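You operate a simulated robot arm through the tools that you are given. There is no shell and no other tool. Be economical: measure what you need, move in short steps, check, and stop when the job is done.

Carry out the task below with a simulated robot arm. There is one attempt and no reset: what you move stays moved.

Task
Pump the middle joint full and smooth it with the green jointer.
Fine: park the pump; leave the dial; spill none; put the jointer back in the holder.

The check looks at the end state, three seconds after you hand in, the way a careful person would. Anything else that was tipped, shoved, dropped, spilled or broken makes it a failure.

Robot
A 6-joint arm with a two-finger parallel gripper, fixed in place. Base frame: the origin is at the foot of the arm, x ahead of it, y to its left, z up; the work surface is at about z = 0. Readings come in m, degrees, newtons and seconds.
With the tool pointing down near the work surface it reaches from about 0.14 to 0.58 m from the base axis. Its first joint turns from -66.0 to 66.0 degrees. Payload 2.1 kg.
The TCP is the grasp point between the finger pads, 0.03 m short of the fingertips. In the tool frame z runs along the fingers and y along their closing line. The gripper opens to 0.094 m. The fingers are 0.028 m wide and 0.01 m thick; the gripper's body (0.05 by 0.096 m) begins 0.055 m behind the TCP.
Orientation is that of the tool frame in the base frame, as a unit quaternion [w, x, y, z]. With the fingers straight down and closing along the base's y, the tool's x points along the base's -x, its y along +y and its z along -z.

Tools
- The arm moves only by the tool drive_tool. Its argument "plan" is a list that holds one entry, the list of rows, each a list of 6 numbers: the shift along the tool's x, y, z in units of 200 mm (1.0 is 200 mm), then the turn, a rotation vector about the tool's x, y, z in units of 60 degrees (1.0 is 60 degrees). In form: [[[x, y, z, ax, ay, az], ...]]. A call has 1 to 10 rows; each row is the pose to reach, as a shift and turn from the pose commanded when the call began, along the tool's axes at that moment. "jaw" is the gripper command, from -1 (fully open) to 1 (shut), values between in proportion, set as the call begins (left out, the last holds). A call with a number of a shift or a turn outside -1 to 1 is refused whole. Each row takes 0.2 s and may step no farther than 0.05 m and 8.6 degrees from the row before; otherwise, or with a gripper value out of range, the whole call is refused. Where a pose cannot be reached the arm comes as near as it can. A force on the tool above 70 N (or 10 N above the force at the start of the call, whichever is more), or a blocked arm, ends the call early, and 0.2 s more pass. The fingers move at their own pace (about 0.072 m/s each) and stop on an object; they squeeze with about 45 N. The grip force told is the motor's: it shows also when the fingers shut on nothing. Time passes only in rows, and 0.2 s behind the last, so rows that repeat a pose let the fingers close. The reply holds the time, the measured pose of the TCP, the force on the tool along the base axes, the opening and the grip force, in the units named above and with some noise, with the torque about the TCP (base axes, N m) and any sound that the robot's microphone picked up.
- Cameras (640 x 400 px; columns grow to the right, rows downward): "scene" is fixed at [0.0633, -0.3783, 0.4842]; the picture's right is [0.70, -0.72, 0.00], its down [-0.40, -0.39, -0.83] and it looks along [0.59, 0.58, -0.56] (base axes); focal length 214 px, centre (320, 200). "wrist" rides on the gripper at [0.076, 0.014, -0.102] in the tool frame; the picture's right is [-0.18, 0.98, 0.00], its down [-0.75, -0.14, -0.64] and it looks along [-0.63, -0.12, 0.77] (tool axes); focal length 243 px, centre (320, 200). There is no depth. A picture from a camera that has moved, and an enlarged one, comes with that camera's place and axes in the base frame and with its lens.
- snapshot(camera): a new picture of that camera. It takes no simulated time.
- close_up(camera, box): a new picture of the part [left, top, right, bottom] of that camera's present view, enlarged. It takes no simulated time.
- sign_off(): hands the job in; it is judged then, once.

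Work in short steps. Places have to be worked out from the pictures, the camera data and where the tool is seen: move nearer, look again, correct. Check each grasp and each placing, and mend what went wrong. You have 120 turns and 84 pictures in all, those below and enlarged ones among them. Open the gripper and draw the arm clear of the work before you hand the job in, unless the task says otherwise; then end with one line.

The tools are called after "Emit:" by a JSON object that holds its "api" and its "payload". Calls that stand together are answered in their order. drive_tool: Moves the arm, as the interface text tells. Its arguments: {"type":"object","properties":{"plan":{"type":"array","items":{"type":"array","items":{"type":"array","items":{"type":"number"}}}},"jaw":{"type":"number"}},"required":["plan"]} The other tools are called the same way: snapshot (camera) takes a picture; close_up (camera, box) takes an enlarged picture of a part of a camera's view; sign_off () hands the job in.

At the start:

```text
t: 0.0
eef_pos: [0.2488, -0.1054, 0.4352]
tool_rot: [-0.001, 0.0, 1.0, 0.0]
ft_force: [0.2, -0.3, 0.7]
wrist_torque: [-0.01, 0.01, 0.01]
finger_gap: 0.094
grasp_force: 0.0
```

scene: 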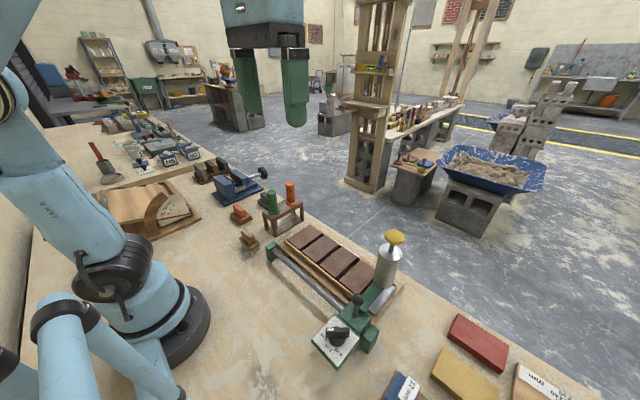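
wrist: 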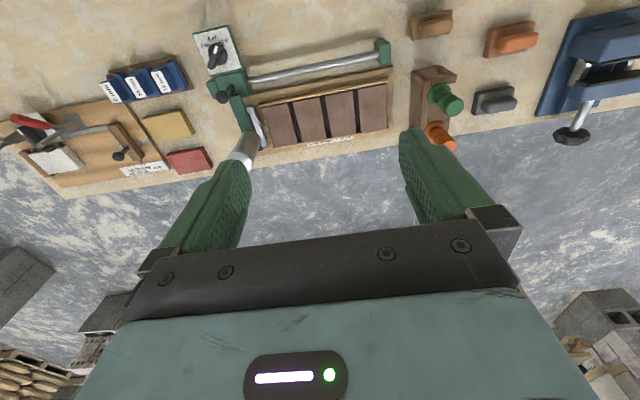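

I'll look closer at the pump rig and the jointer holder first.

Emit:
{"api": "close_up", "payload": {"camera": "scene", "box": [230, 170, 430, 380]}}

Emit:
{"api": "close_up", "payload": {"camera": "wrist", "box": [180, 0, 480, 190]}}

```text
1.90 times, centred on (330, 275) of scene
camera zoom: at [0.0633, -0.3783, 0.4842], right [0.7, -0.72, 0.0], down [-0.4, -0.39, -0.83], along [0.59, 0.58, -0.56], focal length 408 px, centre (301, 57)
```

zoom: 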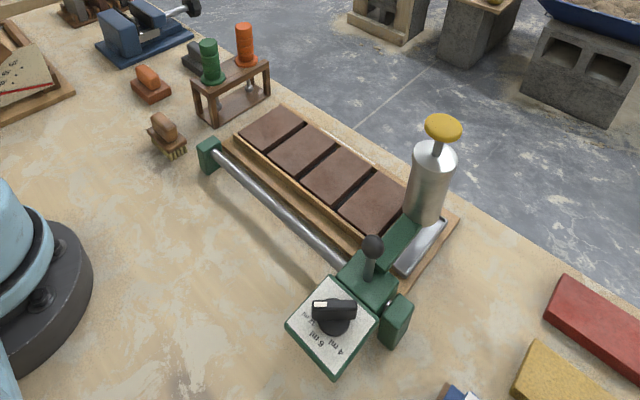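

```text
2.11 times, centred on (330, 95) of wrist
camera zoom: at [0.1713, -0.0914, 0.5373], right [0.18, 0.98, 0.0], down [0.75, -0.14, 0.64], along [0.63, -0.12, -0.77], focal length 511 px, centre (299, 421)
```

zoom: 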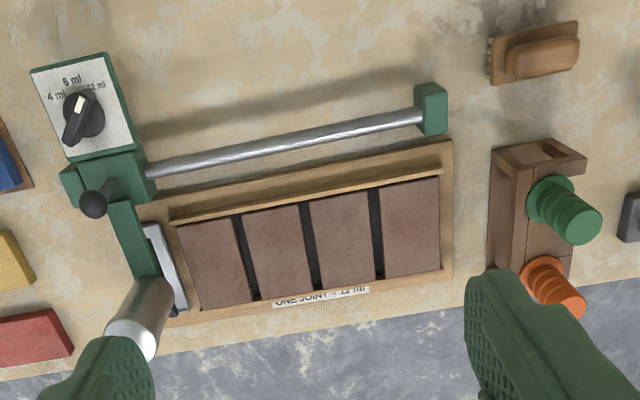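

The rig sits around x 0.27–0.40, y −0.28…−0.02. I'll move back and over it for a better view of the dial and the pump.

Emit:
{"api": "drive_tool", "payload": {"plan": [[[0.1, -0.15, 0.05, 0, 0, 0], [0.2, -0.3, 0.1, 0, 0, 0], [0.3, -0.45, 0.15, 0, 0, 0], [0.4, -0.6, 0.2, 0, 0, 0]]]}}

Emit:
{"api": "snapshot", "payload": {"camera": "wrist"}}

```text
t: 1.0
eef_pos: [0.1653, -0.227, 0.3938]
tool_rot: [0.0, 0.0, 1.0, 0.0]
ft_force: [0.3, 0.5, -0.1]
wrist_torque: [0.01, -0.01, 0.02]
finger_gap: 0.094
grasp_force: 0.0
```

```text
79 pictures are left
camera wrist: at [0.0889, -0.2126, 0.4955], right [0.18, 0.98, 0.0], down [0.75, -0.14, 0.64], along [0.63, -0.12, -0.77], focal length 243 px, centre (320, 200)
```

wrist: 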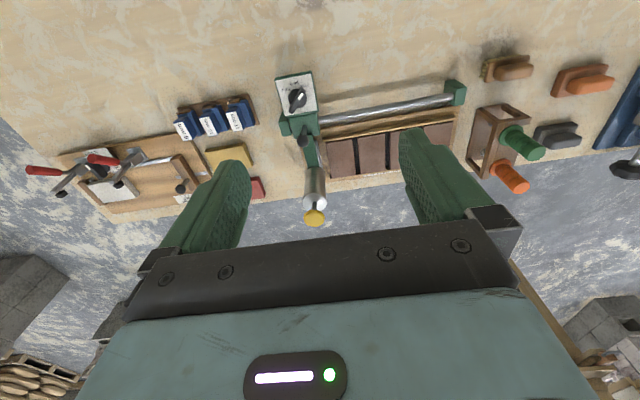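

Emit:
{"api": "close_up", "payload": {"camera": "wrist", "box": [260, 60, 360, 122]}}

Emit:
{"api": "close_up", "payload": {"camera": "wrist", "box": [260, 60, 480, 235]}}

```text
6.40 times, centred on (310, 91) of wrist
camera zoom: at [0.0889, -0.2126, 0.4955], right [0.18, 0.98, 0.0], down [0.75, -0.14, 0.64], along [0.63, -0.12, -0.77], focal length 1553 px, centre (384, 898)
```

zoom: 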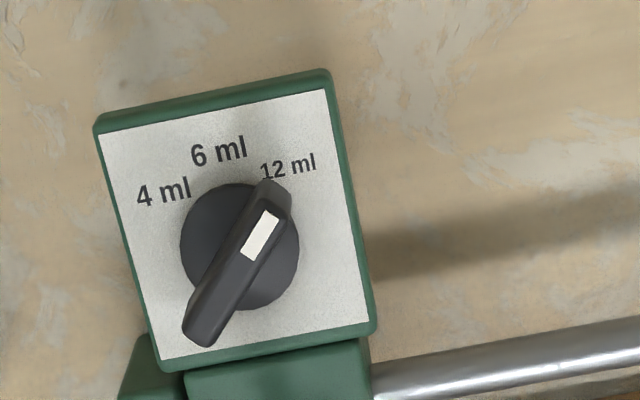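

```text
2.29 times, centred on (370, 148) of wrist
camera zoom: at [0.0889, -0.2126, 0.4955], right [0.18, 0.98, 0.0], down [0.75, -0.14, 0.64], along [0.63, -0.12, -0.77], focal length 555 px, centre (206, 320)
```

zoom: 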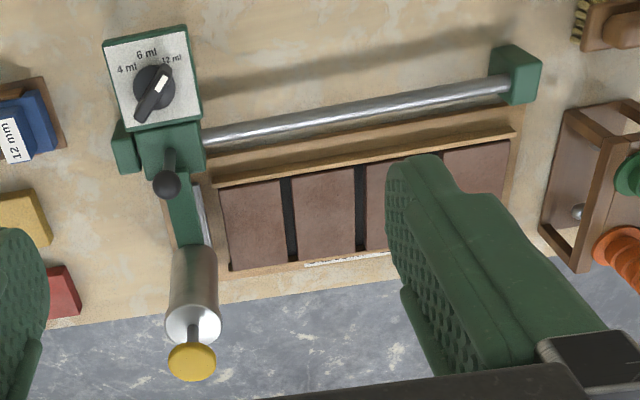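

The dial points at 12 ml and one joint takes 12 ml, so it needs one full stroke. By triangulation the ball handle is at about (0.2625, −0.274, 0.126), the pump knob at about (0.363, −0.2745, 0.207), and the middle joint at y ≈ −0.1165. I'll go above the ball.

Emit:
{"api": "drive_tool", "payload": {"plan": [[[-0.12, -0.06, 0.18, 0, 0, 0], [-0.24, -0.12, 0.36, 0, 0, 0], [-0.36, -0.18, 0.54, 0, 0, 0], [-0.486, -0.235, 0.72, 0, 0, 0], [-0.486, -0.235, 0.8, 0, 0, 0]]]}}

Emit:
{"api": "snapshot", "payload": {"camera": "scene"}}

Emit:
{"api": "snapshot", "payload": {"camera": "wrist"}}

```text
t: 2.2
eef_pos: [0.2663, -0.2725, 0.2347]
tool_rot: [0.0, 0.001, 1.0, 0.0]
ft_force: [-0.7, 0.3, 1.3]
wrist_torque: [0.0, -0.02, 0.02]
finger_gap: 0.094
grasp_force: 0.0
```

```text
76 pictures are left
```

scene: 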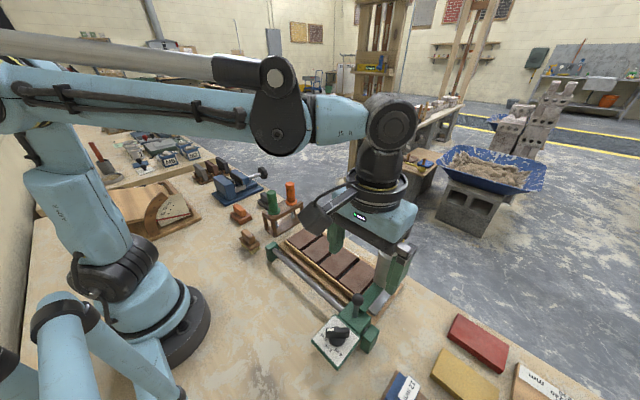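

```text
75 pictures are left
camera wrist: at [0.189, -0.259, 0.3361], right [0.18, 0.98, 0.0], down [0.75, -0.14, 0.64], along [0.63, -0.12, -0.77], focal length 243 px, centre (320, 200)
```

wrist: 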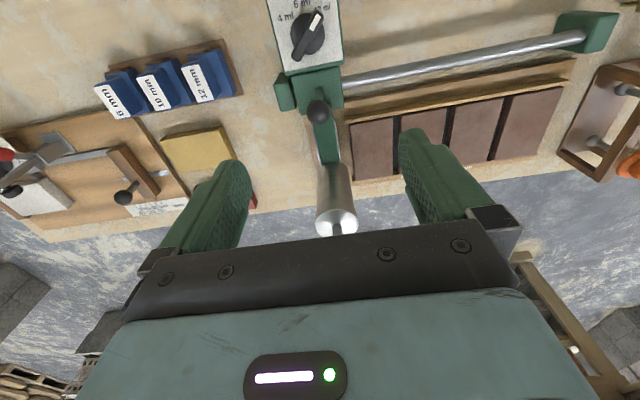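

The ball is confirmed at about (0.264, −0.275). I'll descend to straddle it with the jaws open.

Emit:
{"api": "drive_tool", "payload": {"plan": [[[0.01, -0.01, 0.2, 0, 0, 0], [0.01, -0.01, 0.4, 0, 0, 0], [0.01, -0.01, 0.55, 0, 0, 0]]]}}

Emit:
{"api": "close_up", "payload": {"camera": "scene", "box": [280, 170, 460, 370]}}

Emit:
{"api": "snapshot", "payload": {"camera": "wrist"}}

```text
t: 3.0
eef_pos: [0.2628, -0.2713, 0.1239]
tool_rot: [0.0, 0.001, 1.0, 0.0]
ft_force: [-0.4, -0.4, -0.4]
wrist_torque: [0.01, 0.0, -0.04]
finger_gap: 0.0941
grasp_force: 0.0
```

```text
2.00 times, centred on (370, 270) of scene
camera zoom: at [0.0633, -0.3783, 0.4842], right [0.7, -0.72, 0.0], down [-0.4, -0.39, -0.83], along [0.59, 0.58, -0.56], focal length 429 px, centre (220, 60)
```

zoom: 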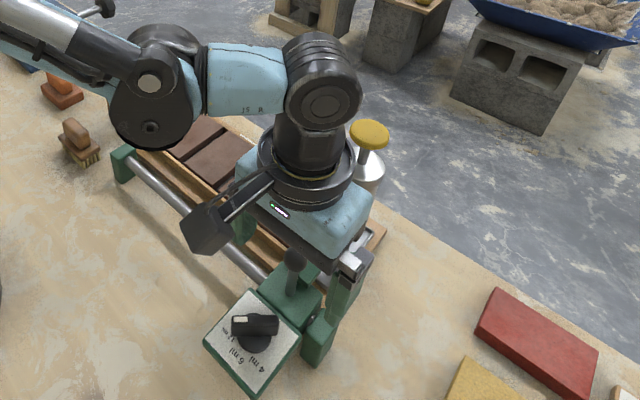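

```text
73 pictures are left
camera wrist: at [0.1857, -0.2574, 0.2269], right [0.18, 0.98, 0.0], down [0.75, -0.14, 0.64], along [0.63, -0.12, -0.77], focal length 243 px, centre (320, 200)
```

wrist: 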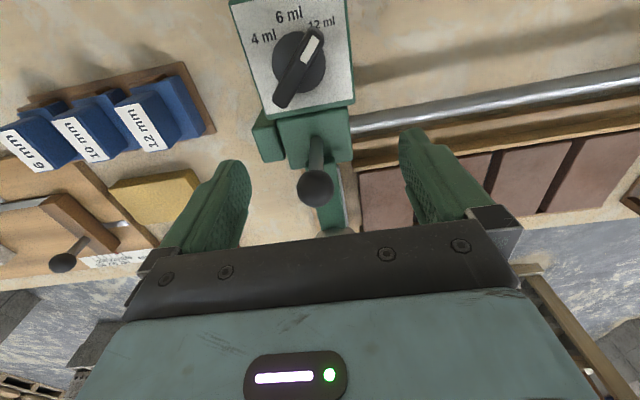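

The ball is between the fingers at about y −0.274. I'll centre on it and close.

Emit:
{"api": "drive_tool", "payload": {"plan": [[[0.01, -0.015, 0, 0, 0, 0], [0.01, -0.015, 0, 0, 0, 0], [0.01, -0.015, 0, 0, 0, 0], [0.01, -0.015, 0, 0, 0, 0], [0.01, -0.015, 0, 0, 0, 0]]], "jaw": 1}}

```text
t: 4.2
eef_pos: [0.2609, -0.2749, 0.126]
tool_rot: [0.001, 0.0, 1.0, 0.0]
ft_force: [2.7, 4.7, 17.0]
wrist_torque: [0.06, -0.1, 0.05]
finger_gap: 0.0219
grasp_force: 44.9
```

Gripped, with a gap of 22 mm. I'll ease up slightly and slide a few centimetres along +y, watching the force.

Emit:
{"api": "drive_tool", "payload": {"plan": [[[0, 0, -0.008, 0, 0, 0], [0, 0.05, -0.008, 0, 0, 0], [0, 0.1, -0.008, 0, 0, 0], [0, 0.15, -0.008, 0, 0, 0]]]}}

Emit:
{"api": "snapshot", "payload": {"camera": "scene"}}

```text
t: 5.2
eef_pos: [0.2604, -0.2472, 0.1273]
tool_rot: [0.0, 0.0, 1.0, 0.0]
ft_force: [10.9, -1.3, -37.7]
wrist_torque: [-0.03, 0.12, -0.01]
finger_gap: 0.021
grasp_force: 45.0
```

```text
72 pictures are left
```

scene: 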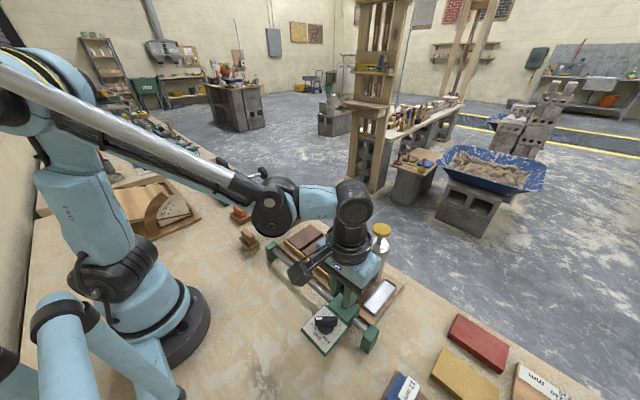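

The carriage slides freely and the drip tray is the park spot. I'll continue, relieving the z force.

Emit:
{"api": "drive_tool", "payload": {"plan": [[[-0.002, 0.0, 0.005, 0, 0, 0], [-0.002, 0.1, 0.005, 0, 0, 0], [-0.002, 0.2, 0.005, 0, 0, 0], [-0.002, 0.3, 0.005, 0, 0, 0]]]}}

```text
t: 6.2
eef_pos: [0.261, -0.1866, 0.1273]
tool_rot: [-0.003, 0.001, 1.0, 0.001]
ft_force: [-28.6, 0.9, 26.5]
wrist_torque: [0.02, 0.07, 0.02]
finger_gap: 0.0216
grasp_force: 44.8
```

There's a small side load because the rail is slightly yawed. I'll correct it and continue to near the middle joint.

Emit:
{"api": "drive_tool", "payload": {"plan": [[[0.003, 0.0, -0.002, 0, 0, 0], [0.005, 0.1, -0.002, 0, 0, 0], [0.007, 0.2, -0.002, 0, 0, 0], [0.009, 0.3, -0.002, 0, 0, 0]]]}}

Emit:
{"api": "close_up", "payload": {"camera": "scene", "box": [240, 170, 420, 360]}}

Emit:
{"api": "snapshot", "payload": {"camera": "wrist"}}

```text
t: 7.2
eef_pos: [0.2604, -0.128, 0.1258]
tool_rot: [0.003, -0.001, 1.0, 0.0]
ft_force: [0.8, -0.8, 27.6]
wrist_torque: [0.08, 0.62, 0.11]
finger_gap: 0.0213
grasp_force: 44.7
```

```text
2.11 times, centred on (330, 265) of scene
camera zoom: at [0.0633, -0.3783, 0.4843], right [0.7, -0.72, 0.0], down [-0.4, -0.39, -0.83], along [0.59, 0.58, -0.56], focal length 452 px, centre (299, 63)
```

zoom: 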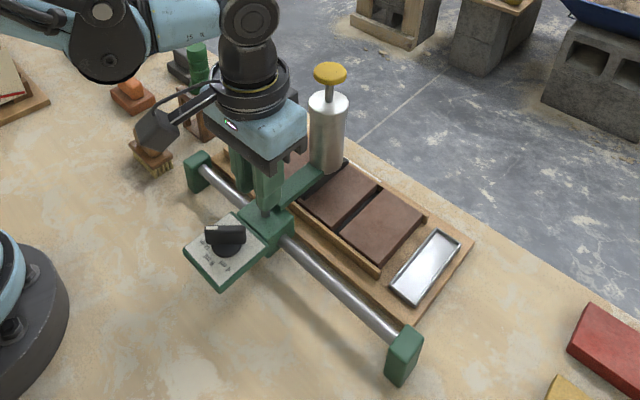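

```text
70 pictures are left
camera wrist: at [0.1841, -0.1135, 0.2277], right [0.18, 0.98, 0.0], down [0.75, -0.14, 0.65], along [0.63, -0.12, -0.76], focal length 243 px, centre (320, 200)
```

wrist: 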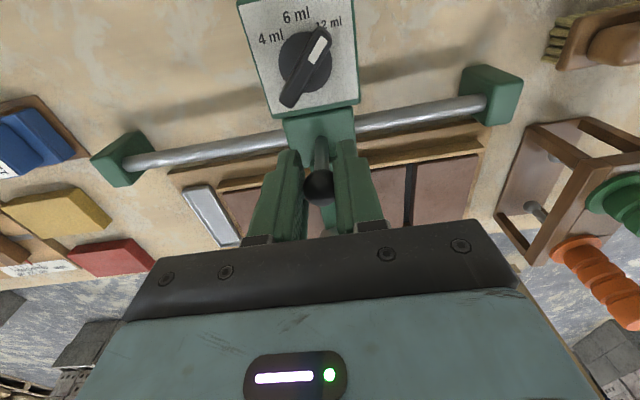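

Joint 3 reads y ≈ −0.052, with a pitch of about 0.066, so the middle joint is at about −0.117. I'll move 11 mm more, then release and back up to check alignment.

Emit:
{"api": "drive_tool", "payload": {"plan": [[[0.0, 0.03, -0.004, 0, 0, 0], [0.0, 0.055, -0.004, 0, 0, 0], [0.0, 0.055, -0.004, 0, 0, 0]]]}}

Emit:
{"api": "drive_tool", "payload": {"plan": [[[0, 0, 0, 0, 0, 0], [0, 0, 0, 0, 0, 0]]], "jaw": -0.2}}

Emit:
{"api": "drive_tool", "payload": {"plan": [[[0, 0, -0.2, 0, 0, 0], [0.1, 0, -0.4, 0, 0, 0], [0.3, 0, -0.5, 0, 0, 0], [0.5, -0.1, -0.6, 0, 0, 0], [0.6, -0.2, -0.75, 0, 0, 0]]]}}

Emit:
{"api": "snapshot", "payload": {"camera": "wrist"}}

Emit:
{"api": "close_up", "payload": {"camera": "scene", "box": [260, 170, 420, 340]}}

```text
t: 8.0
eef_pos: [0.2615, -0.1166, 0.1271]
tool_rot: [0.002, 0.0, 1.0, 0.0]
ft_force: [13.7, 2.0, 8.3]
wrist_torque: [0.0, -1.13, 0.02]
finger_gap: 0.0212
grasp_force: 45.3
```

```text
t: 8.6
eef_pos: [0.2606, -0.116, 0.1242]
tool_rot: [0.0, 0.0, 1.0, -0.001]
ft_force: [0.1, 0.5, -0.3]
wrist_torque: [-0.03, 0.04, -0.02]
finger_gap: 0.0561
grasp_force: 0.0
```

```text
t: 9.8
eef_pos: [0.1399, -0.1532, 0.2732]
tool_rot: [-0.001, 0.0, 1.0, -0.001]
ft_force: [0.2, 0.5, 0.0]
wrist_torque: [-0.04, 0.0, 0.0]
finger_gap: 0.0563
grasp_force: 0.1
```

```text
69 pictures are left
camera wrist: at [0.063, -0.1399, 0.376], right [0.18, 0.98, 0.0], down [0.75, -0.14, 0.64], along [0.63, -0.12, -0.77], focal length 243 px, centre (320, 200)
```

wrist: 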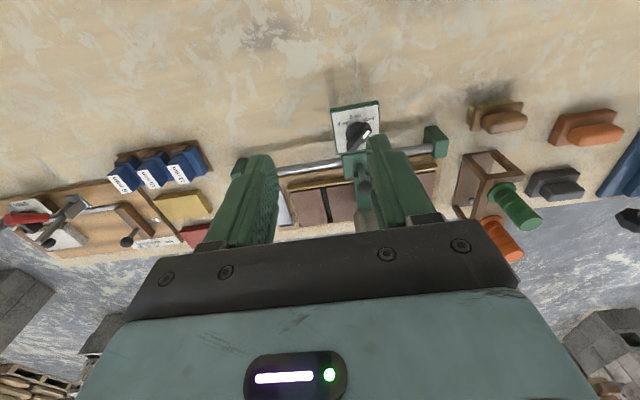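

```text
2.35 times, centred on (340, 255) of scene
camera zoom: at [0.0633, -0.3783, 0.4842], right [0.7, -0.72, 0.0], down [-0.4, -0.39, -0.83], along [0.59, 0.58, -0.56], focal length 505 px, centre (273, 71)
```

zoom: 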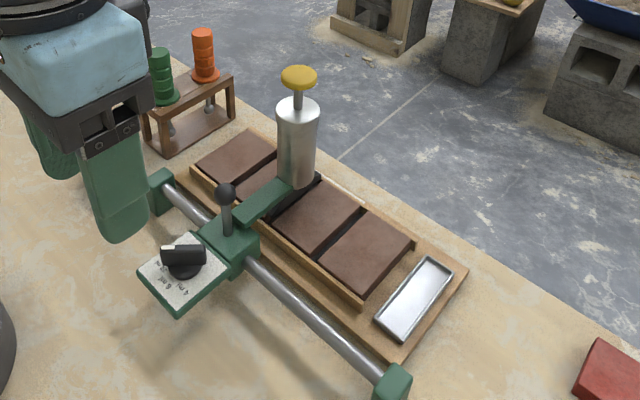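

I'll zoom in on the nozzle region for the alignment.

Emit:
{"api": "close_up", "payload": {"camera": "scene", "box": [310, 200, 390, 270]}}

Emit:
{"api": "drive_tool", "payload": {"plan": [[[0, -0.2, 0, 0, 0, 0], [0, -0.4, 0, 0, 0, 0], [-0.1, -0.6, 0.1, 0, 0, 0], [-0.2, -0.7, 0.2, 0, 0, 0]]], "jaw": -1}}

Emit:
{"api": "snapshot", "payload": {"camera": "wrist"}}

```text
5.71 times, centred on (350, 235) of scene
camera zoom: at [0.0633, -0.3783, 0.4842], right [0.7, -0.72, 0.0], down [-0.4, -0.39, -0.83], along [0.59, 0.58, -0.56], focal length 1226 px, centre (149, 0)
```

zoom: 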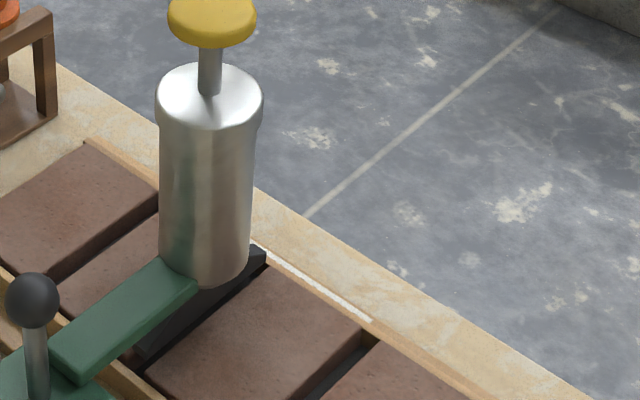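

```text
t: 10.8
eef_pos: [0.1777, -0.2982, 0.2389]
tool_rot: [0.0, -0.001, 1.0, 0.0]
ft_force: [0.7, 0.8, -0.5]
wrist_torque: [-0.01, -0.02, 0.02]
finger_gap: 0.0941
grasp_force: 0.0
```

```text
66 pictures are left
camera wrist: at [0.1012, -0.2835, 0.3406], right [0.18, 0.98, 0.0], down [0.75, -0.14, 0.64], along [0.63, -0.12, -0.77], focal length 243 px, centre (320, 200)
```

wrist: 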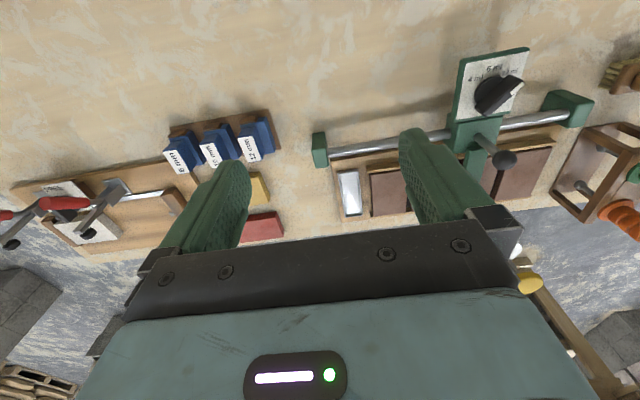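

I'll put the camera exactly in the plane y ≈ −0.1165, so alignment can be checked without parallax.

Emit:
{"api": "drive_tool", "payload": {"plan": [[[0, 0.2, -0.1, 0, 0, 0], [0, 0.4, -0.2, 0, 0, 0], [0, 0.6, -0.3, 0, 0, 0], [0, 0.8, -0.4, 0, 0, 0], [0, 0.84, -0.45, 0, 0, 0]]]}}

Emit:
{"api": "close_up", "payload": {"camera": "wrist", "box": [220, 80, 420, 240]}}

```text
t: 12.0
eef_pos: [0.1783, -0.1296, 0.328]
tool_rot: [0.001, 0.001, 1.0, 0.0]
ft_force: [-1.0, 0.3, 0.5]
wrist_torque: [0.0, -0.01, -0.03]
finger_gap: 0.0939
grasp_force: 0.1
```

```text
2.50 times, centred on (320, 160) of wrist
camera zoom: at [0.1015, -0.115, 0.4295], right [0.19, 0.98, 0.0], down [0.75, -0.14, 0.64], along [0.63, -0.12, -0.77], focal length 606 px, centre (320, 300)
```

zoom: 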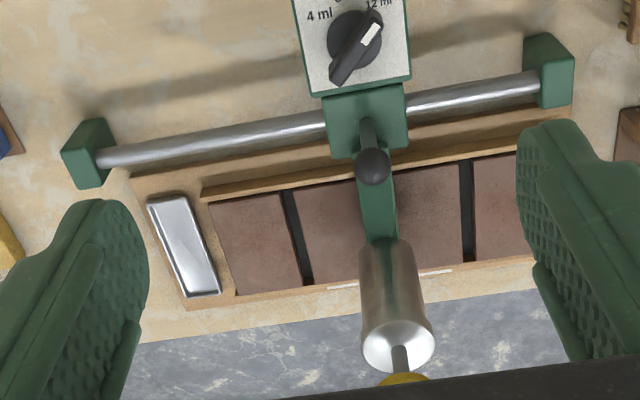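

The joint-2 line and the arm and cylinder agree to within about 1.5 mm, so it is aligned. Next I'll close the jaw and move above the knob.

Emit:
{"api": "drive_tool", "payload": {"plan": [[[-0.2, 0.063, 0, 0, 0, 0], [-0.4, 0.063, 0, 0, 0, 0], [-0.6, 0.063, 0, 0, 0, 0], [-0.8, 0.063, 0.05, 0, 0, 0], [-0.925, 0.063, 0.15, 0, 0, 0], [-0.925, 0.063, 0.3, 0, 0, 0]]], "jaw": 1}}

Emit:
{"api": "close_up", "payload": {"camera": "scene", "box": [260, 130, 420, 300]}}

```text
t: 13.4
eef_pos: [0.3673, -0.1161, 0.266]
tool_rot: [0.001, 0.001, 1.0, 0.0]
ft_force: [-0.4, -0.4, 0.3]
wrist_torque: [-0.01, -0.01, 0.01]
finger_gap: 0.0001
grasp_force: 32.6
```

```text
2.35 times, centred on (340, 215) of scene
camera zoom: at [0.0633, -0.3783, 0.4842], right [0.7, -0.72, 0.0], down [-0.4, -0.39, -0.83], along [0.59, 0.58, -0.56], focal length 505 px, centre (273, 165)
```

zoom: 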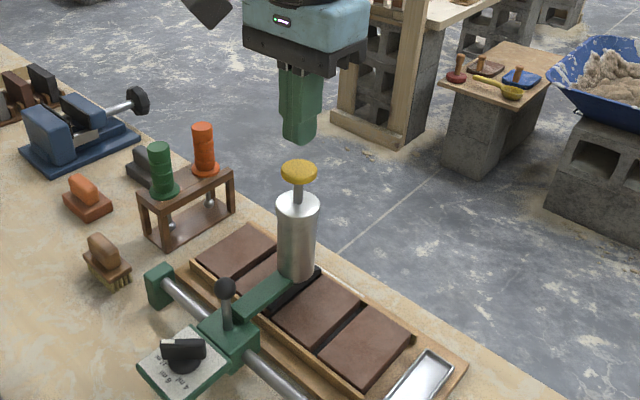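

The fingers are centred over the knob. I'll descend in small steps to contact.

Emit:
{"api": "drive_tool", "payload": {"plan": [[[0.02, 0, 0.04, 0, 0, 0], [0.02, 0, 0.08, 0, 0, 0], [0.02, 0, 0.11, 0, 0, 0], [0.02, 0, 0.13, 0, 0, 0]]]}}

```text
t: 14.4
eef_pos: [0.3606, -0.1165, 0.2399]
tool_rot: [-0.001, 0.0, 1.0, 0.0]
ft_force: [0.0, 0.1, -0.8]
wrist_torque: [-0.02, 0.0, 0.02]
finger_gap: 0.0
grasp_force: 32.8
```

Not in contact yet. I'll keep pressing down slowly.

Emit:
{"api": "drive_tool", "payload": {"plan": [[[0, 0, 0.02, 0, 0, 0], [0, 0, 0.04, 0, 0, 0], [0, 0, 0.06, 0, 0, 0], [0, 0, 0.08, 0, 0, 0], [0, 0, 0.1, 0, 0, 0], [0, 0, 0.12, 0, 0, 0]]]}}

Emit:
{"api": "close_up", "payload": {"camera": "scene", "box": [290, 150, 390, 270]}}

```text
t: 15.8
eef_pos: [0.3606, -0.1154, 0.2175]
tool_rot: [0.0, 0.0, 1.0, 0.0]
ft_force: [1.8, 0.6, 3.7]
wrist_torque: [-0.02, -0.09, 0.0]
finger_gap: 0.0001
grasp_force: 32.6
```

```text
3.33 times, centred on (340, 210) of scene
camera zoom: at [0.0633, -0.3783, 0.4842], right [0.7, -0.72, 0.0], down [-0.4, -0.39, -0.83], along [0.59, 0.58, -0.56], focal length 715 px, centre (253, 167)
```

zoom: 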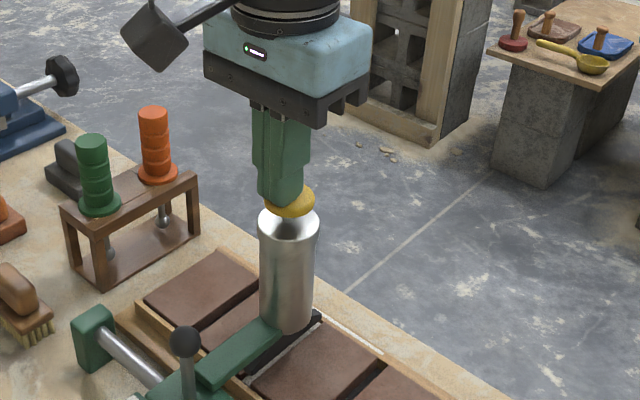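

The plunger is going down with about 4 N. I'll continue to the stop.

Emit:
{"api": "drive_tool", "payload": {"plan": [[[0, 0, 0.015, 0, 0, 0], [0, 0, 0.03, 0, 0, 0], [0, 0, 0.045, 0, 0, 0], [0, 0, 0.06, 0, 0, 0]]]}}

Emit:
{"api": "close_up", "payload": {"camera": "scene", "box": [290, 150, 390, 270]}}

```text
t: 16.8
eef_pos: [0.361, -0.1172, 0.2091]
tool_rot: [-0.001, 0.0, 1.0, -0.001]
ft_force: [-2.6, 1.5, 53.4]
wrist_torque: [0.06, -0.42, 0.03]
finger_gap: 0.0001
grasp_force: 33.1
stopped in row 4: the force on the tool passed its limit at 77 N (the readings are from after the stop); the commanded pose is now the measured one
```

```text
3.33 times, centred on (340, 210) of scene
camera zoom: at [0.0631, -0.3782, 0.4843], right [0.7, -0.72, 0.0], down [-0.4, -0.39, -0.83], along [0.59, 0.58, -0.56], focal length 715 px, centre (253, 167)
```

zoom: 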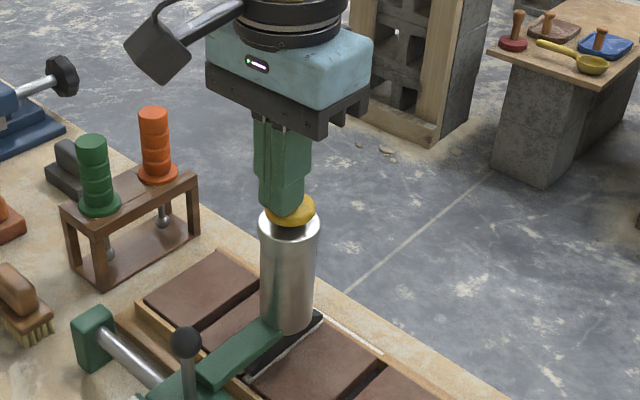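

The plunger hit its stop at 77 N, and grey mortar is visible in the joint. I'll lift straight up and inspect.

Emit:
{"api": "drive_tool", "payload": {"plan": [[[0, 0, -0.05, 0, 0, 0], [0, 0, -0.1, 0, 0, 0], [0, 0, -0.2, 0, 0, 0], [0, 0, -0.4, 0, 0, 0], [0.2, 0, -0.5, 0, 0, 0], [0.4, 0, -0.5, 0, 0, 0]]]}}

Emit:
{"api": "close_up", "payload": {"camera": "scene", "box": [290, 170, 390, 270]}}

```text
t: 18.2
eef_pos: [0.2805, -0.1189, 0.3093]
tool_rot: [0.0, 0.0, 1.0, 0.001]
ft_force: [-0.3, -0.5, 1.4]
wrist_torque: [0.0, -0.02, -0.02]
finger_gap: 0.0
grasp_force: 33.7
```

```text
4.00 times, centred on (340, 220) of scene
camera zoom: at [0.0634, -0.3783, 0.4842], right [0.7, -0.72, 0.0], down [-0.4, -0.39, -0.83], along [0.59, 0.58, -0.56], focal length 858 px, centre (240, 120)
```

zoom: 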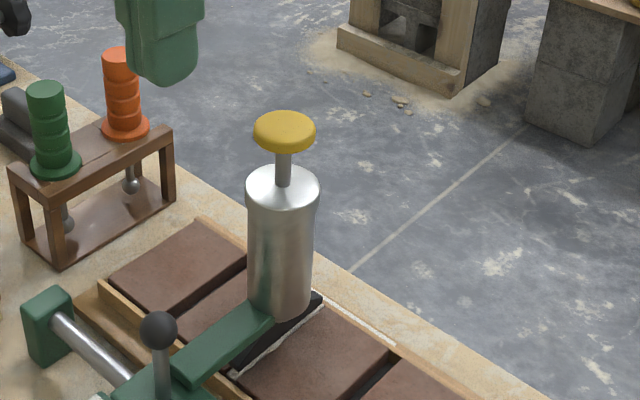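

The plunger sprang back and the joint shows a light mortar line. I'll go back to the ball to park the pump.

Emit:
{"api": "drive_tool", "payload": {"plan": [[[0.1, 0.012, 0.2, 0, 0, 0], [0.1, 0.012, 0.4, 0, 0, 0], [0.1, 0.012, 0.6, 0, 0, 0], [0.1, 0.012, 0.75, 0, 0, 0], [0.1, 0.012, 0.85, 0, 0, 0], [0.1, 0.012, 0.915, 0, 0, 0]]], "jaw": -0.2}}

Emit:
{"api": "drive_tool", "payload": {"plan": [[[0, 0, 0, 0, 0, 0], [0, 0, 0, 0, 0, 0], [0, 0, 0, 0, 0, 0], [0, 0, 0, 0, 0, 0]]], "jaw": 1}}

```text
t: 19.6
eef_pos: [0.2627, -0.116, 0.1242]
tool_rot: [-0.001, 0.001, 1.0, 0.0]
ft_force: [-0.4, 0.0, -0.1]
wrist_torque: [0.01, 0.03, -0.04]
finger_gap: 0.0567
grasp_force: 0.2
```

```text
t: 20.6
eef_pos: [0.2614, -0.114, 0.1251]
tool_rot: [-0.001, 0.0, 1.0, 0.0]
ft_force: [4.7, -2.5, -0.6]
wrist_torque: [-0.15, 0.14, -0.11]
finger_gap: 0.0216
grasp_force: 45.1
```

Gripped. I'll slide back towards the park spot.

Emit:
{"api": "drive_tool", "payload": {"plan": [[[0, -0.1, 0, 0, 0, 0], [0, -0.2, 0, 0, 0, 0], [-0.002, -0.3, 0, 0, 0, 0], [-0.003, -0.4, 0, 0, 0, 0]]]}}

```text
t: 21.6
eef_pos: [0.2611, -0.193, 0.1245]
tool_rot: [-0.001, 0.0, 1.0, 0.0]
ft_force: [8.7, 0.7, -1.0]
wrist_torque: [0.02, -0.52, -0.12]
finger_gap: 0.0214
grasp_force: 44.8
```

Smooth. The remaining distance is about 81 mm.

Emit:
{"api": "drive_tool", "payload": {"plan": [[[-0.001, -0.1, 0, 0, 0, 0], [-0.002, -0.2, 0, 0, 0, 0], [-0.003, -0.3, 0, 0, 0, 0], [-0.004, -0.38, 0, 0, 0, 0], [-0.004, -0.408, 0, 0, 0, 0]]]}}

Emit:
{"api": "close_up", "payload": {"camera": "scene", "box": [260, 180, 440, 360]}}

```text
t: 22.8
eef_pos: [0.2625, -0.2737, 0.1268]
tool_rot: [-0.002, 0.0, 1.0, 0.002]
ft_force: [1.7, 14.8, 14.6]
wrist_torque: [-0.2, -0.51, -0.22]
finger_gap: 0.0212
grasp_force: 45.0
```

```text
2.22 times, centred on (350, 270) of scene
camera zoom: at [0.0633, -0.3782, 0.4843], right [0.7, -0.72, 0.0], down [-0.4, -0.39, -0.83], along [0.59, 0.58, -0.56], focal length 477 px, centre (253, 44)
```

zoom: 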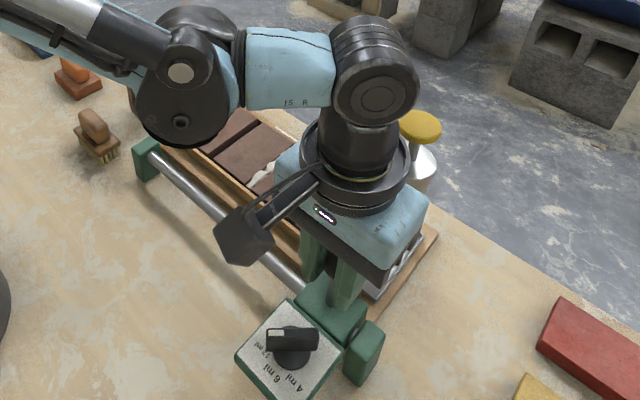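

It's at the end stop (14.8 N in y). I'll release, rise and look.

Emit:
{"api": "drive_tool", "payload": {"plan": [[[0, 0, 0, 0, 0, 0], [0, 0, 0, 0, 0, 0]]], "jaw": -0.2}}

Emit:
{"api": "drive_tool", "payload": {"plan": [[[0, 0, -0.2, 0, 0, 0], [0.1, 0.1, -0.4, 0, 0, 0], [0.25, 0.25, -0.5, 0, 0, 0], [0.3, 0.45, -0.6, 0, 0, 0], [0.3, 0.65, -0.7, 0, 0, 0], [0.3, 0.75, -0.8, 0, 0, 0]]], "jaw": -1}}

Emit:
{"api": "snapshot", "payload": {"camera": "wrist"}}

Emit:
{"api": "close_up", "payload": {"camera": "scene", "box": [290, 200, 410, 320]}}

```text
t: 23.4
eef_pos: [0.2613, -0.2766, 0.1249]
tool_rot: [-0.001, 0.0, 1.0, 0.001]
ft_force: [-0.3, 0.2, -0.1]
wrist_torque: [0.0, -0.04, -0.01]
finger_gap: 0.0562
grasp_force: 0.1
```

```text
t: 24.8
eef_pos: [0.2019, -0.1285, 0.2859]
tool_rot: [-0.001, 0.0, 1.0, 0.0]
ft_force: [-0.5, -0.2, -0.5]
wrist_torque: [-0.01, 0.02, 0.01]
finger_gap: 0.0941
grasp_force: 0.1
```

```text
59 pictures are left
camera wrist: at [0.1258, -0.1141, 0.3881], right [0.18, 0.98, 0.0], down [0.75, -0.14, 0.64], along [0.63, -0.12, -0.77], focal length 243 px, centre (320, 200)
```

wrist: 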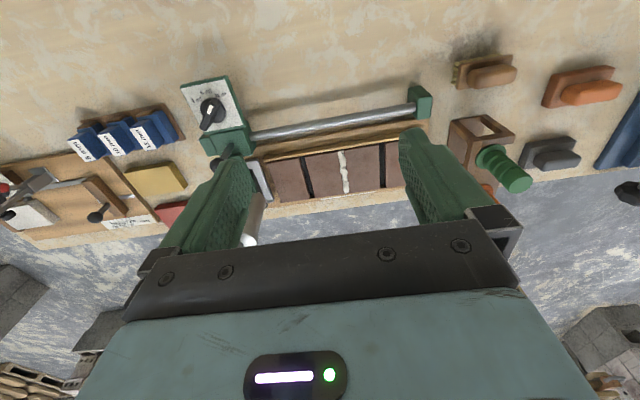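

```text
3.33 times, centred on (350, 260) of scene
camera zoom: at [0.0633, -0.3783, 0.4842], right [0.7, -0.72, 0.0], down [-0.4, -0.39, -0.83], along [0.59, 0.58, -0.56], focal length 715 px, centre (220, 0)
```

zoom: 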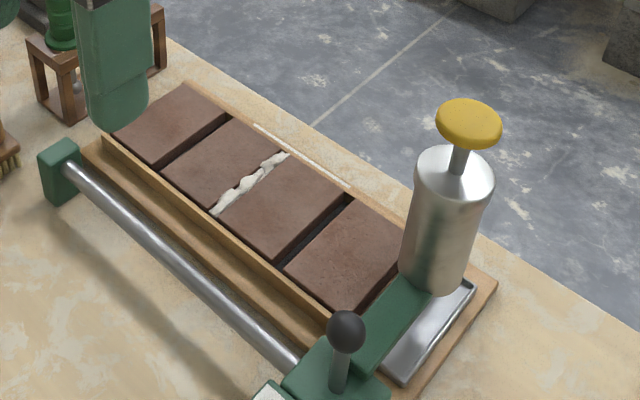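

The middle joint is full and rough, and the pump is parked. Now I'll look at the green jointer in its holder.

Emit:
{"api": "close_up", "payload": {"camera": "scene", "box": [235, 165, 325, 245]}}

Emit:
{"api": "close_up", "payload": {"camera": "wrist", "box": [430, 90, 550, 210]}}

Emit:
{"api": "close_up", "payload": {"camera": "wrist", "box": [250, 120, 410, 220]}}

```text
5.00 times, centred on (280, 205) of scene
camera zoom: at [0.0633, -0.3783, 0.4842], right [0.7, -0.72, 0.0], down [-0.4, -0.39, -0.83], along [0.59, 0.58, -0.56], focal length 1072 px, centre (520, 175)
```

zoom: 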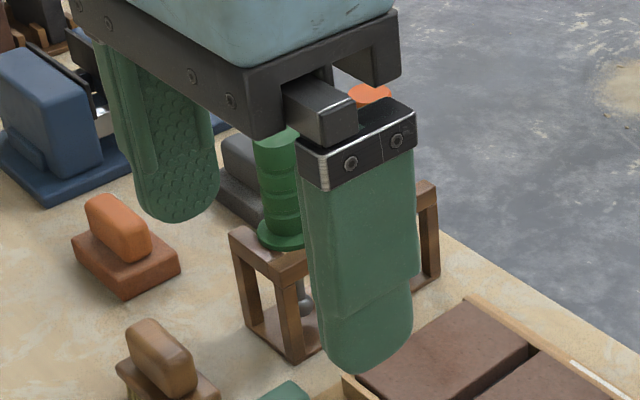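

```text
3.33 times, centred on (490, 150) of wrist
camera zoom: at [0.1258, -0.1141, 0.3881], right [0.18, 0.98, 0.0], down [0.75, -0.14, 0.64], along [0.63, -0.12, -0.77], focal length 809 px, centre (-247, 367)
```

zoom: 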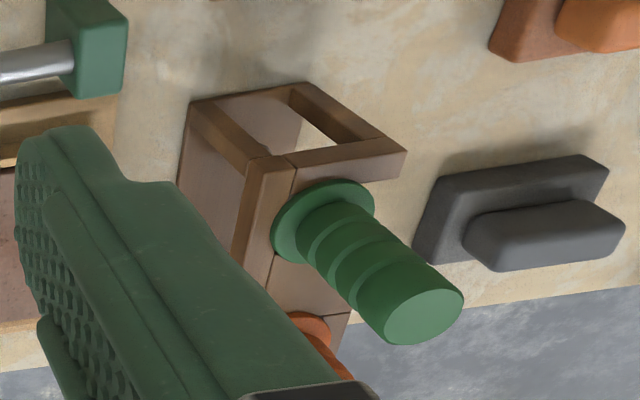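

```text
4.00 times, centred on (330, 170) of wrist
camera zoom: at [0.1258, -0.1141, 0.3881], right [0.18, 0.98, 0.0], down [0.75, -0.14, 0.64], along [0.63, -0.12, -0.77], focal length 970 px, centre (280, 320)
```

zoom: 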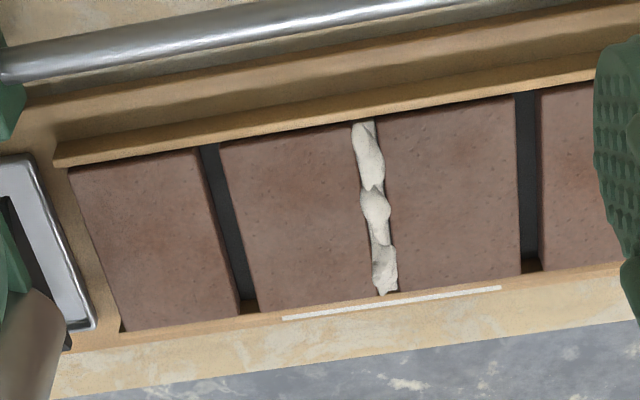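

The jointer's flange is at about (0.338, 0.090, 0.085) and its handle top is at z ≈ 0.157. I'll move closer to look at it.

Emit:
{"api": "drive_tool", "payload": {"plan": [[[0, 0.2, 0, 0, 0, 0], [0, 0.4, 0, 0, 0, 0], [0, 0.6, 0, 0, 0, 0], [0, 0.8, 0, 0, 0, 0], [0, 1.0, 0, 0, 0, 0]]]}}

Emit:
{"api": "close_up", "payload": {"camera": "wrist", "box": [220, 60, 420, 240]}}

Emit:
{"api": "close_up", "payload": {"camera": "scene", "box": [235, 165, 325, 245]}}

```text
t: 26.0
eef_pos: [0.2029, 0.0752, 0.2877]
tool_rot: [-0.001, 0.0, 1.0, 0.0]
ft_force: [0.4, 0.4, 0.0]
wrist_torque: [-0.01, 0.01, -0.02]
finger_gap: 0.0941
grasp_force: 0.1
```

```text
2.22 times, centred on (320, 150) of wrist
camera zoom: at [0.1266, 0.0883, 0.3894], right [0.18, 0.98, 0.0], down [0.75, -0.14, 0.64], along [0.63, -0.12, -0.77], focal length 539 px, centre (320, 311)
```

zoom: 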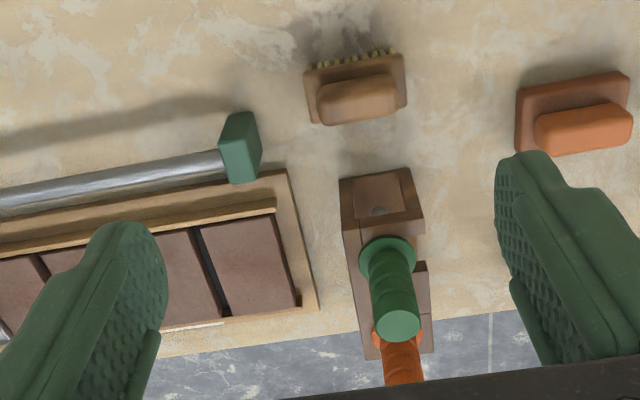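

```text
5.00 times, centred on (280, 205) of scene
camera zoom: at [0.0633, -0.3783, 0.4842], right [0.7, -0.72, 0.0], down [-0.4, -0.39, -0.83], along [0.59, 0.58, -0.56], focal length 1072 px, centre (520, 175)
```

zoom: 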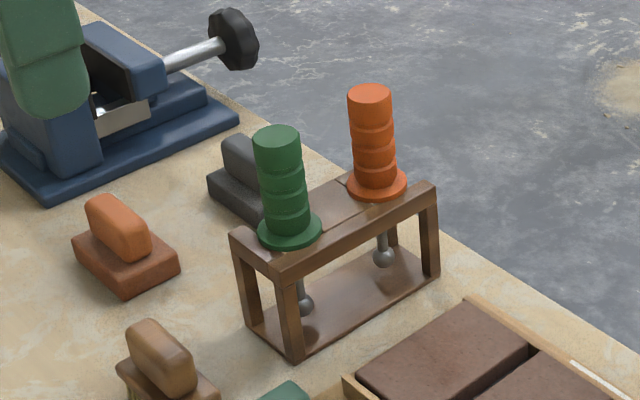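

Emit:
{"api": "close_up", "payload": {"camera": "wrist", "box": [310, 105, 380, 225]}}

Emit:
{"api": "close_up", "payload": {"camera": "scene", "box": [262, 180, 302, 220]}}

```text
3.33 times, centred on (345, 165) of wrist
camera zoom: at [0.1266, 0.0883, 0.3894], right [0.18, 0.98, 0.0], down [0.75, -0.14, 0.64], along [0.63, -0.12, -0.77], focal length 809 px, centre (237, 317)
```

zoom: 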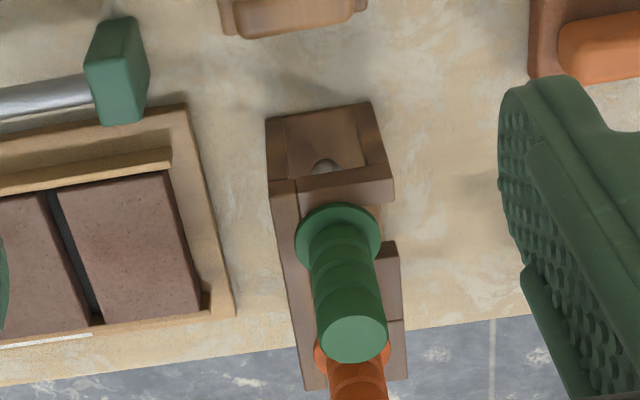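

```text
10.00 times, centred on (282, 200) of scene
camera zoom: at [0.0633, -0.3783, 0.4842], right [0.7, -0.72, 0.0], down [-0.4, -0.39, -0.83], along [0.59, 0.58, -0.56], focal length 2145 px, centre (700, 200)
```

zoom: 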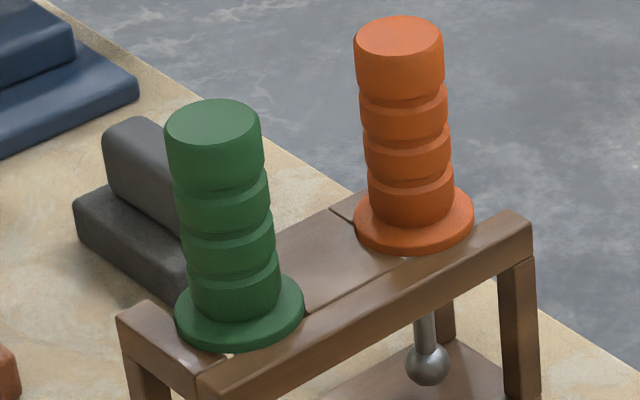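

The holder's slots are open at +y and wider than the ball tip, so a vertical lift works. The jointer axis is at about (0.338, 0.093). I'll move above it.

Emit:
{"api": "drive_tool", "payload": {"plan": [[[-0.2, 0.03, 0.05, 0, 0, 0], [-0.4, 0.06, 0.1, 0, 0, 0], [-0.6, 0.089, 0.2, 0, 0, 0], [-0.675, 0.089, 0.3, 0, 0, 0], [-0.675, 0.089, 0.34, 0, 0, 0]]]}}

Emit:
{"api": "snapshot", "payload": {"camera": "wrist"}}

Emit:
{"api": "close_up", "payload": {"camera": "scene", "box": [220, 120, 340, 245]}}

```text
t: 27.2
eef_pos: [0.3365, 0.0903, 0.2155]
tool_rot: [0.0, 0.0, 1.0, 0.0]
ft_force: [-0.1, -0.5, -0.4]
wrist_torque: [0.02, -0.03, 0.02]
finger_gap: 0.094
grasp_force: 0.1
```

```text
50 pictures are left
camera wrist: at [0.2597, 0.1047, 0.318], right [0.18, 0.98, 0.0], down [0.75, -0.14, 0.64], along [0.63, -0.12, -0.77], focal length 243 px, centre (320, 200)
```

wrist: 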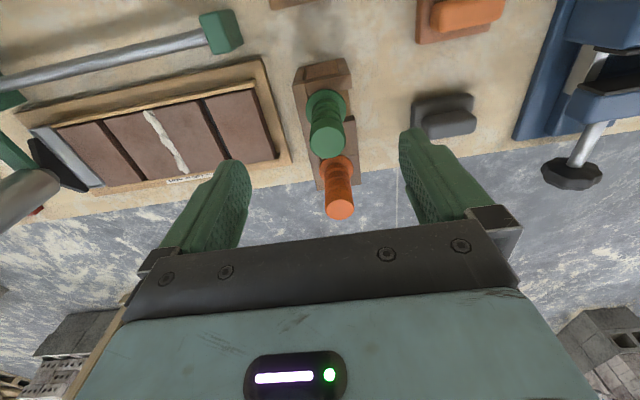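

```text
3.20 times, centred on (280, 182) of scene
camera zoom: at [0.0633, -0.3783, 0.4842], right [0.7, -0.72, 0.0], down [-0.4, -0.39, -0.83], along [0.59, 0.58, -0.56], focal length 686 px, centre (448, 256)
```

zoom: 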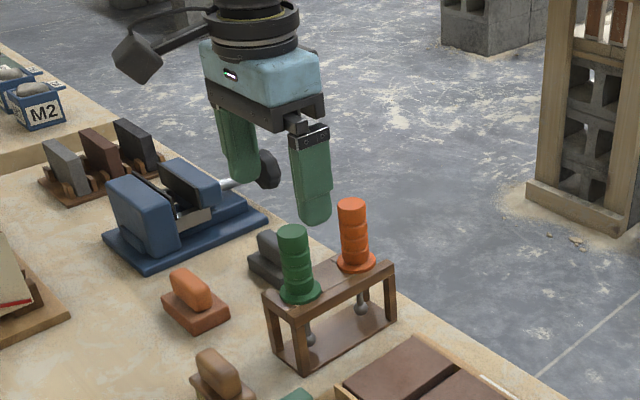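

The handle axis refines to (0.3365, 0.0945). I'll descend to grip height.

Emit:
{"api": "drive_tool", "payload": {"plan": [[[0, 0.02, 0.15, 0, 0, 0], [0, 0.02, 0.3, 0, 0, 0], [0, 0.02, 0.4275, 0, 0, 0]]]}}

Emit:
{"api": "snapshot", "payload": {"camera": "wrist"}}

Emit:
{"api": "close_up", "payload": {"camera": "scene", "box": [220, 120, 340, 245]}}

```text
t: 28.0
eef_pos: [0.337, 0.0953, 0.1306]
tool_rot: [-0.001, 0.0, 1.0, 0.0]
ft_force: [0.4, -0.1, 0.5]
wrist_torque: [-0.01, 0.0, 0.0]
finger_gap: 0.0938
grasp_force: 0.1
```

```text
48 pictures are left
camera wrist: at [0.2601, 0.1087, 0.2336], right [0.18, 0.98, 0.0], down [0.75, -0.14, 0.64], along [0.63, -0.12, -0.77], focal length 243 px, centre (320, 200)
```

wrist: 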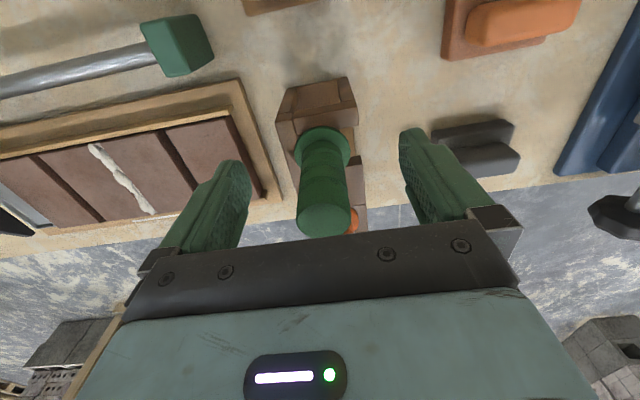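

```text
3.20 times, centred on (280, 182) of scene
camera zoom: at [0.0633, -0.3783, 0.4842], right [0.7, -0.72, 0.0], down [-0.4, -0.39, -0.83], along [0.59, 0.58, -0.56], focal length 686 px, centre (448, 256)
```

zoom: 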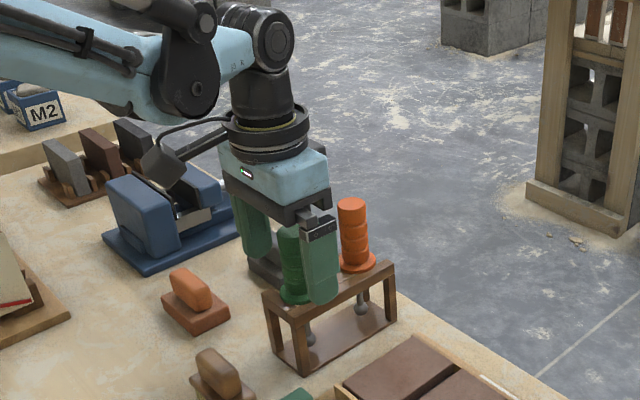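

The handle is centred between the pads. Closing now.

Emit:
{"api": "drive_tool", "payload": {"plan": [[[0.008, 0.002, 0, 0, 0, 0], [0.008, 0.002, 0, 0, 0, 0], [0.008, 0.002, 0, 0, 0, 0], [0.008, 0.002, 0, 0, 0, 0]]], "jaw": 1}}

```text
t: 29.0
eef_pos: [0.3348, 0.0957, 0.1306]
tool_rot: [0.0, 0.0, 1.0, 0.0]
ft_force: [-0.2, 0.3, 0.2]
wrist_torque: [0.01, 0.02, 0.01]
finger_gap: 0.0309
grasp_force: 44.6
```

Gripped (31 mm) with no side load. I'll lift straight up.

Emit:
{"api": "drive_tool", "payload": {"plan": [[[0, 0, -0.05, 0, 0, 0], [0, 0, -0.15, 0, 0, 0], [0, 0, -0.3, 0, 0, 0], [0, 0, -0.45, 0, 0, 0], [0, 0, -0.55, 0, 0, 0]]]}}

Emit:
{"api": "close_up", "payload": {"camera": "scene", "box": [220, 100, 340, 245]}}

```text
t: 30.2
eef_pos: [0.3351, 0.0976, 0.2435]
tool_rot: [-0.001, 0.0, 1.0, 0.0]
ft_force: [0.2, 0.1, -1.7]
wrist_torque: [-0.02, -0.02, -0.01]
finger_gap: 0.0313
grasp_force: 44.9
```

```text
2.76 times, centred on (280, 172) of scene
camera zoom: at [0.0633, -0.3783, 0.4842], right [0.7, -0.72, 0.0], down [-0.4, -0.39, -0.83], along [0.59, 0.58, -0.56], focal length 592 px, centre (430, 276)
```

zoom: 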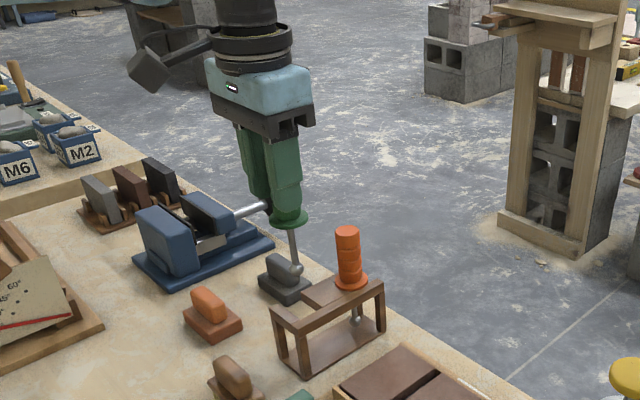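

The jointer is out and hanging plumb. I'll carry it over to the middle joint.

Emit:
{"api": "drive_tool", "payload": {"plan": [[[-0.03, -0.2, 0, 0, 0, 0], [-0.06, -0.4, 0, 0, 0, 0], [-0.1, -0.6, 0, 0, 0, 0], [-0.14, -0.8, 0, 0, 0, 0], [-0.175, -1.0, 0, 0, 0, 0]]]}}

Emit:
{"api": "drive_tool", "payload": {"plan": [[[0, -0.06, 0.1, 0, 0, 0], [0, -0.06, 0.25, 0, 0, 0]]]}}

Emit:
{"api": "close_up", "payload": {"camera": "scene", "box": [280, 170, 400, 280]}}

Emit:
{"api": "snapshot", "payload": {"camera": "wrist"}}

```text
t: 31.4
eef_pos: [0.3685, -0.1039, 0.2392]
tool_rot: [-0.001, 0.0, 1.0, 0.001]
ft_force: [-0.3, -0.2, -1.5]
wrist_torque: [0.03, -0.01, -0.01]
finger_gap: 0.0311
grasp_force: 44.5
```

```text
t: 32.0
eef_pos: [0.3697, -0.1175, 0.1905]
tool_rot: [-0.001, 0.0, 1.0, 0.0]
ft_force: [-0.2, 1.0, -1.6]
wrist_torque: [0.02, -0.01, 0.0]
finger_gap: 0.0311
grasp_force: 45.6
```

```text
3.64 times, centred on (340, 225) of scene
camera zoom: at [0.0633, -0.3783, 0.4842], right [0.7, -0.72, 0.0], down [-0.4, -0.39, -0.83], along [0.59, 0.58, -0.56], focal length 780 px, centre (247, 109)
```

zoom: 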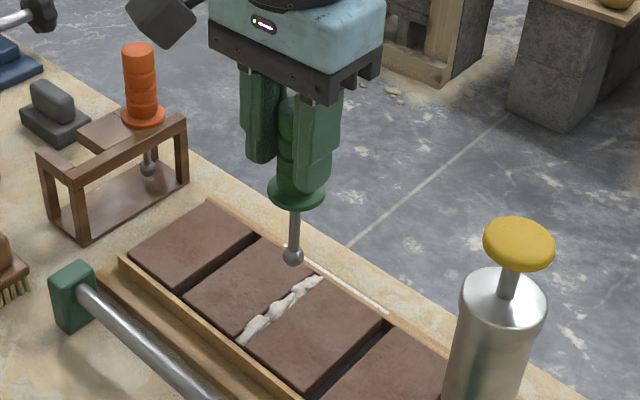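

```text
44 pictures are left
camera wrist: at [0.2928, -0.1044, 0.2925], right [0.18, 0.98, 0.0], down [0.75, -0.14, 0.64], along [0.63, -0.12, -0.77], focal length 243 px, centre (320, 200)
```

wrist: 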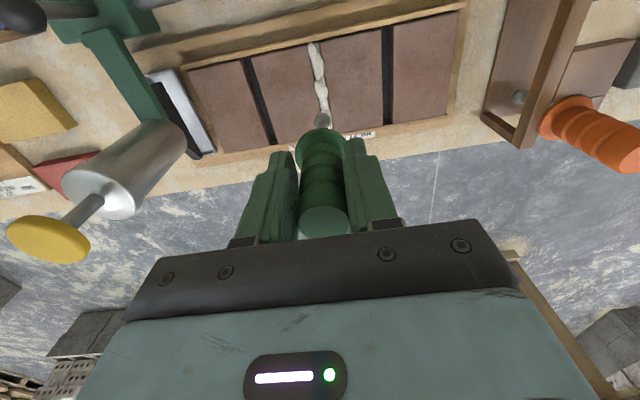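

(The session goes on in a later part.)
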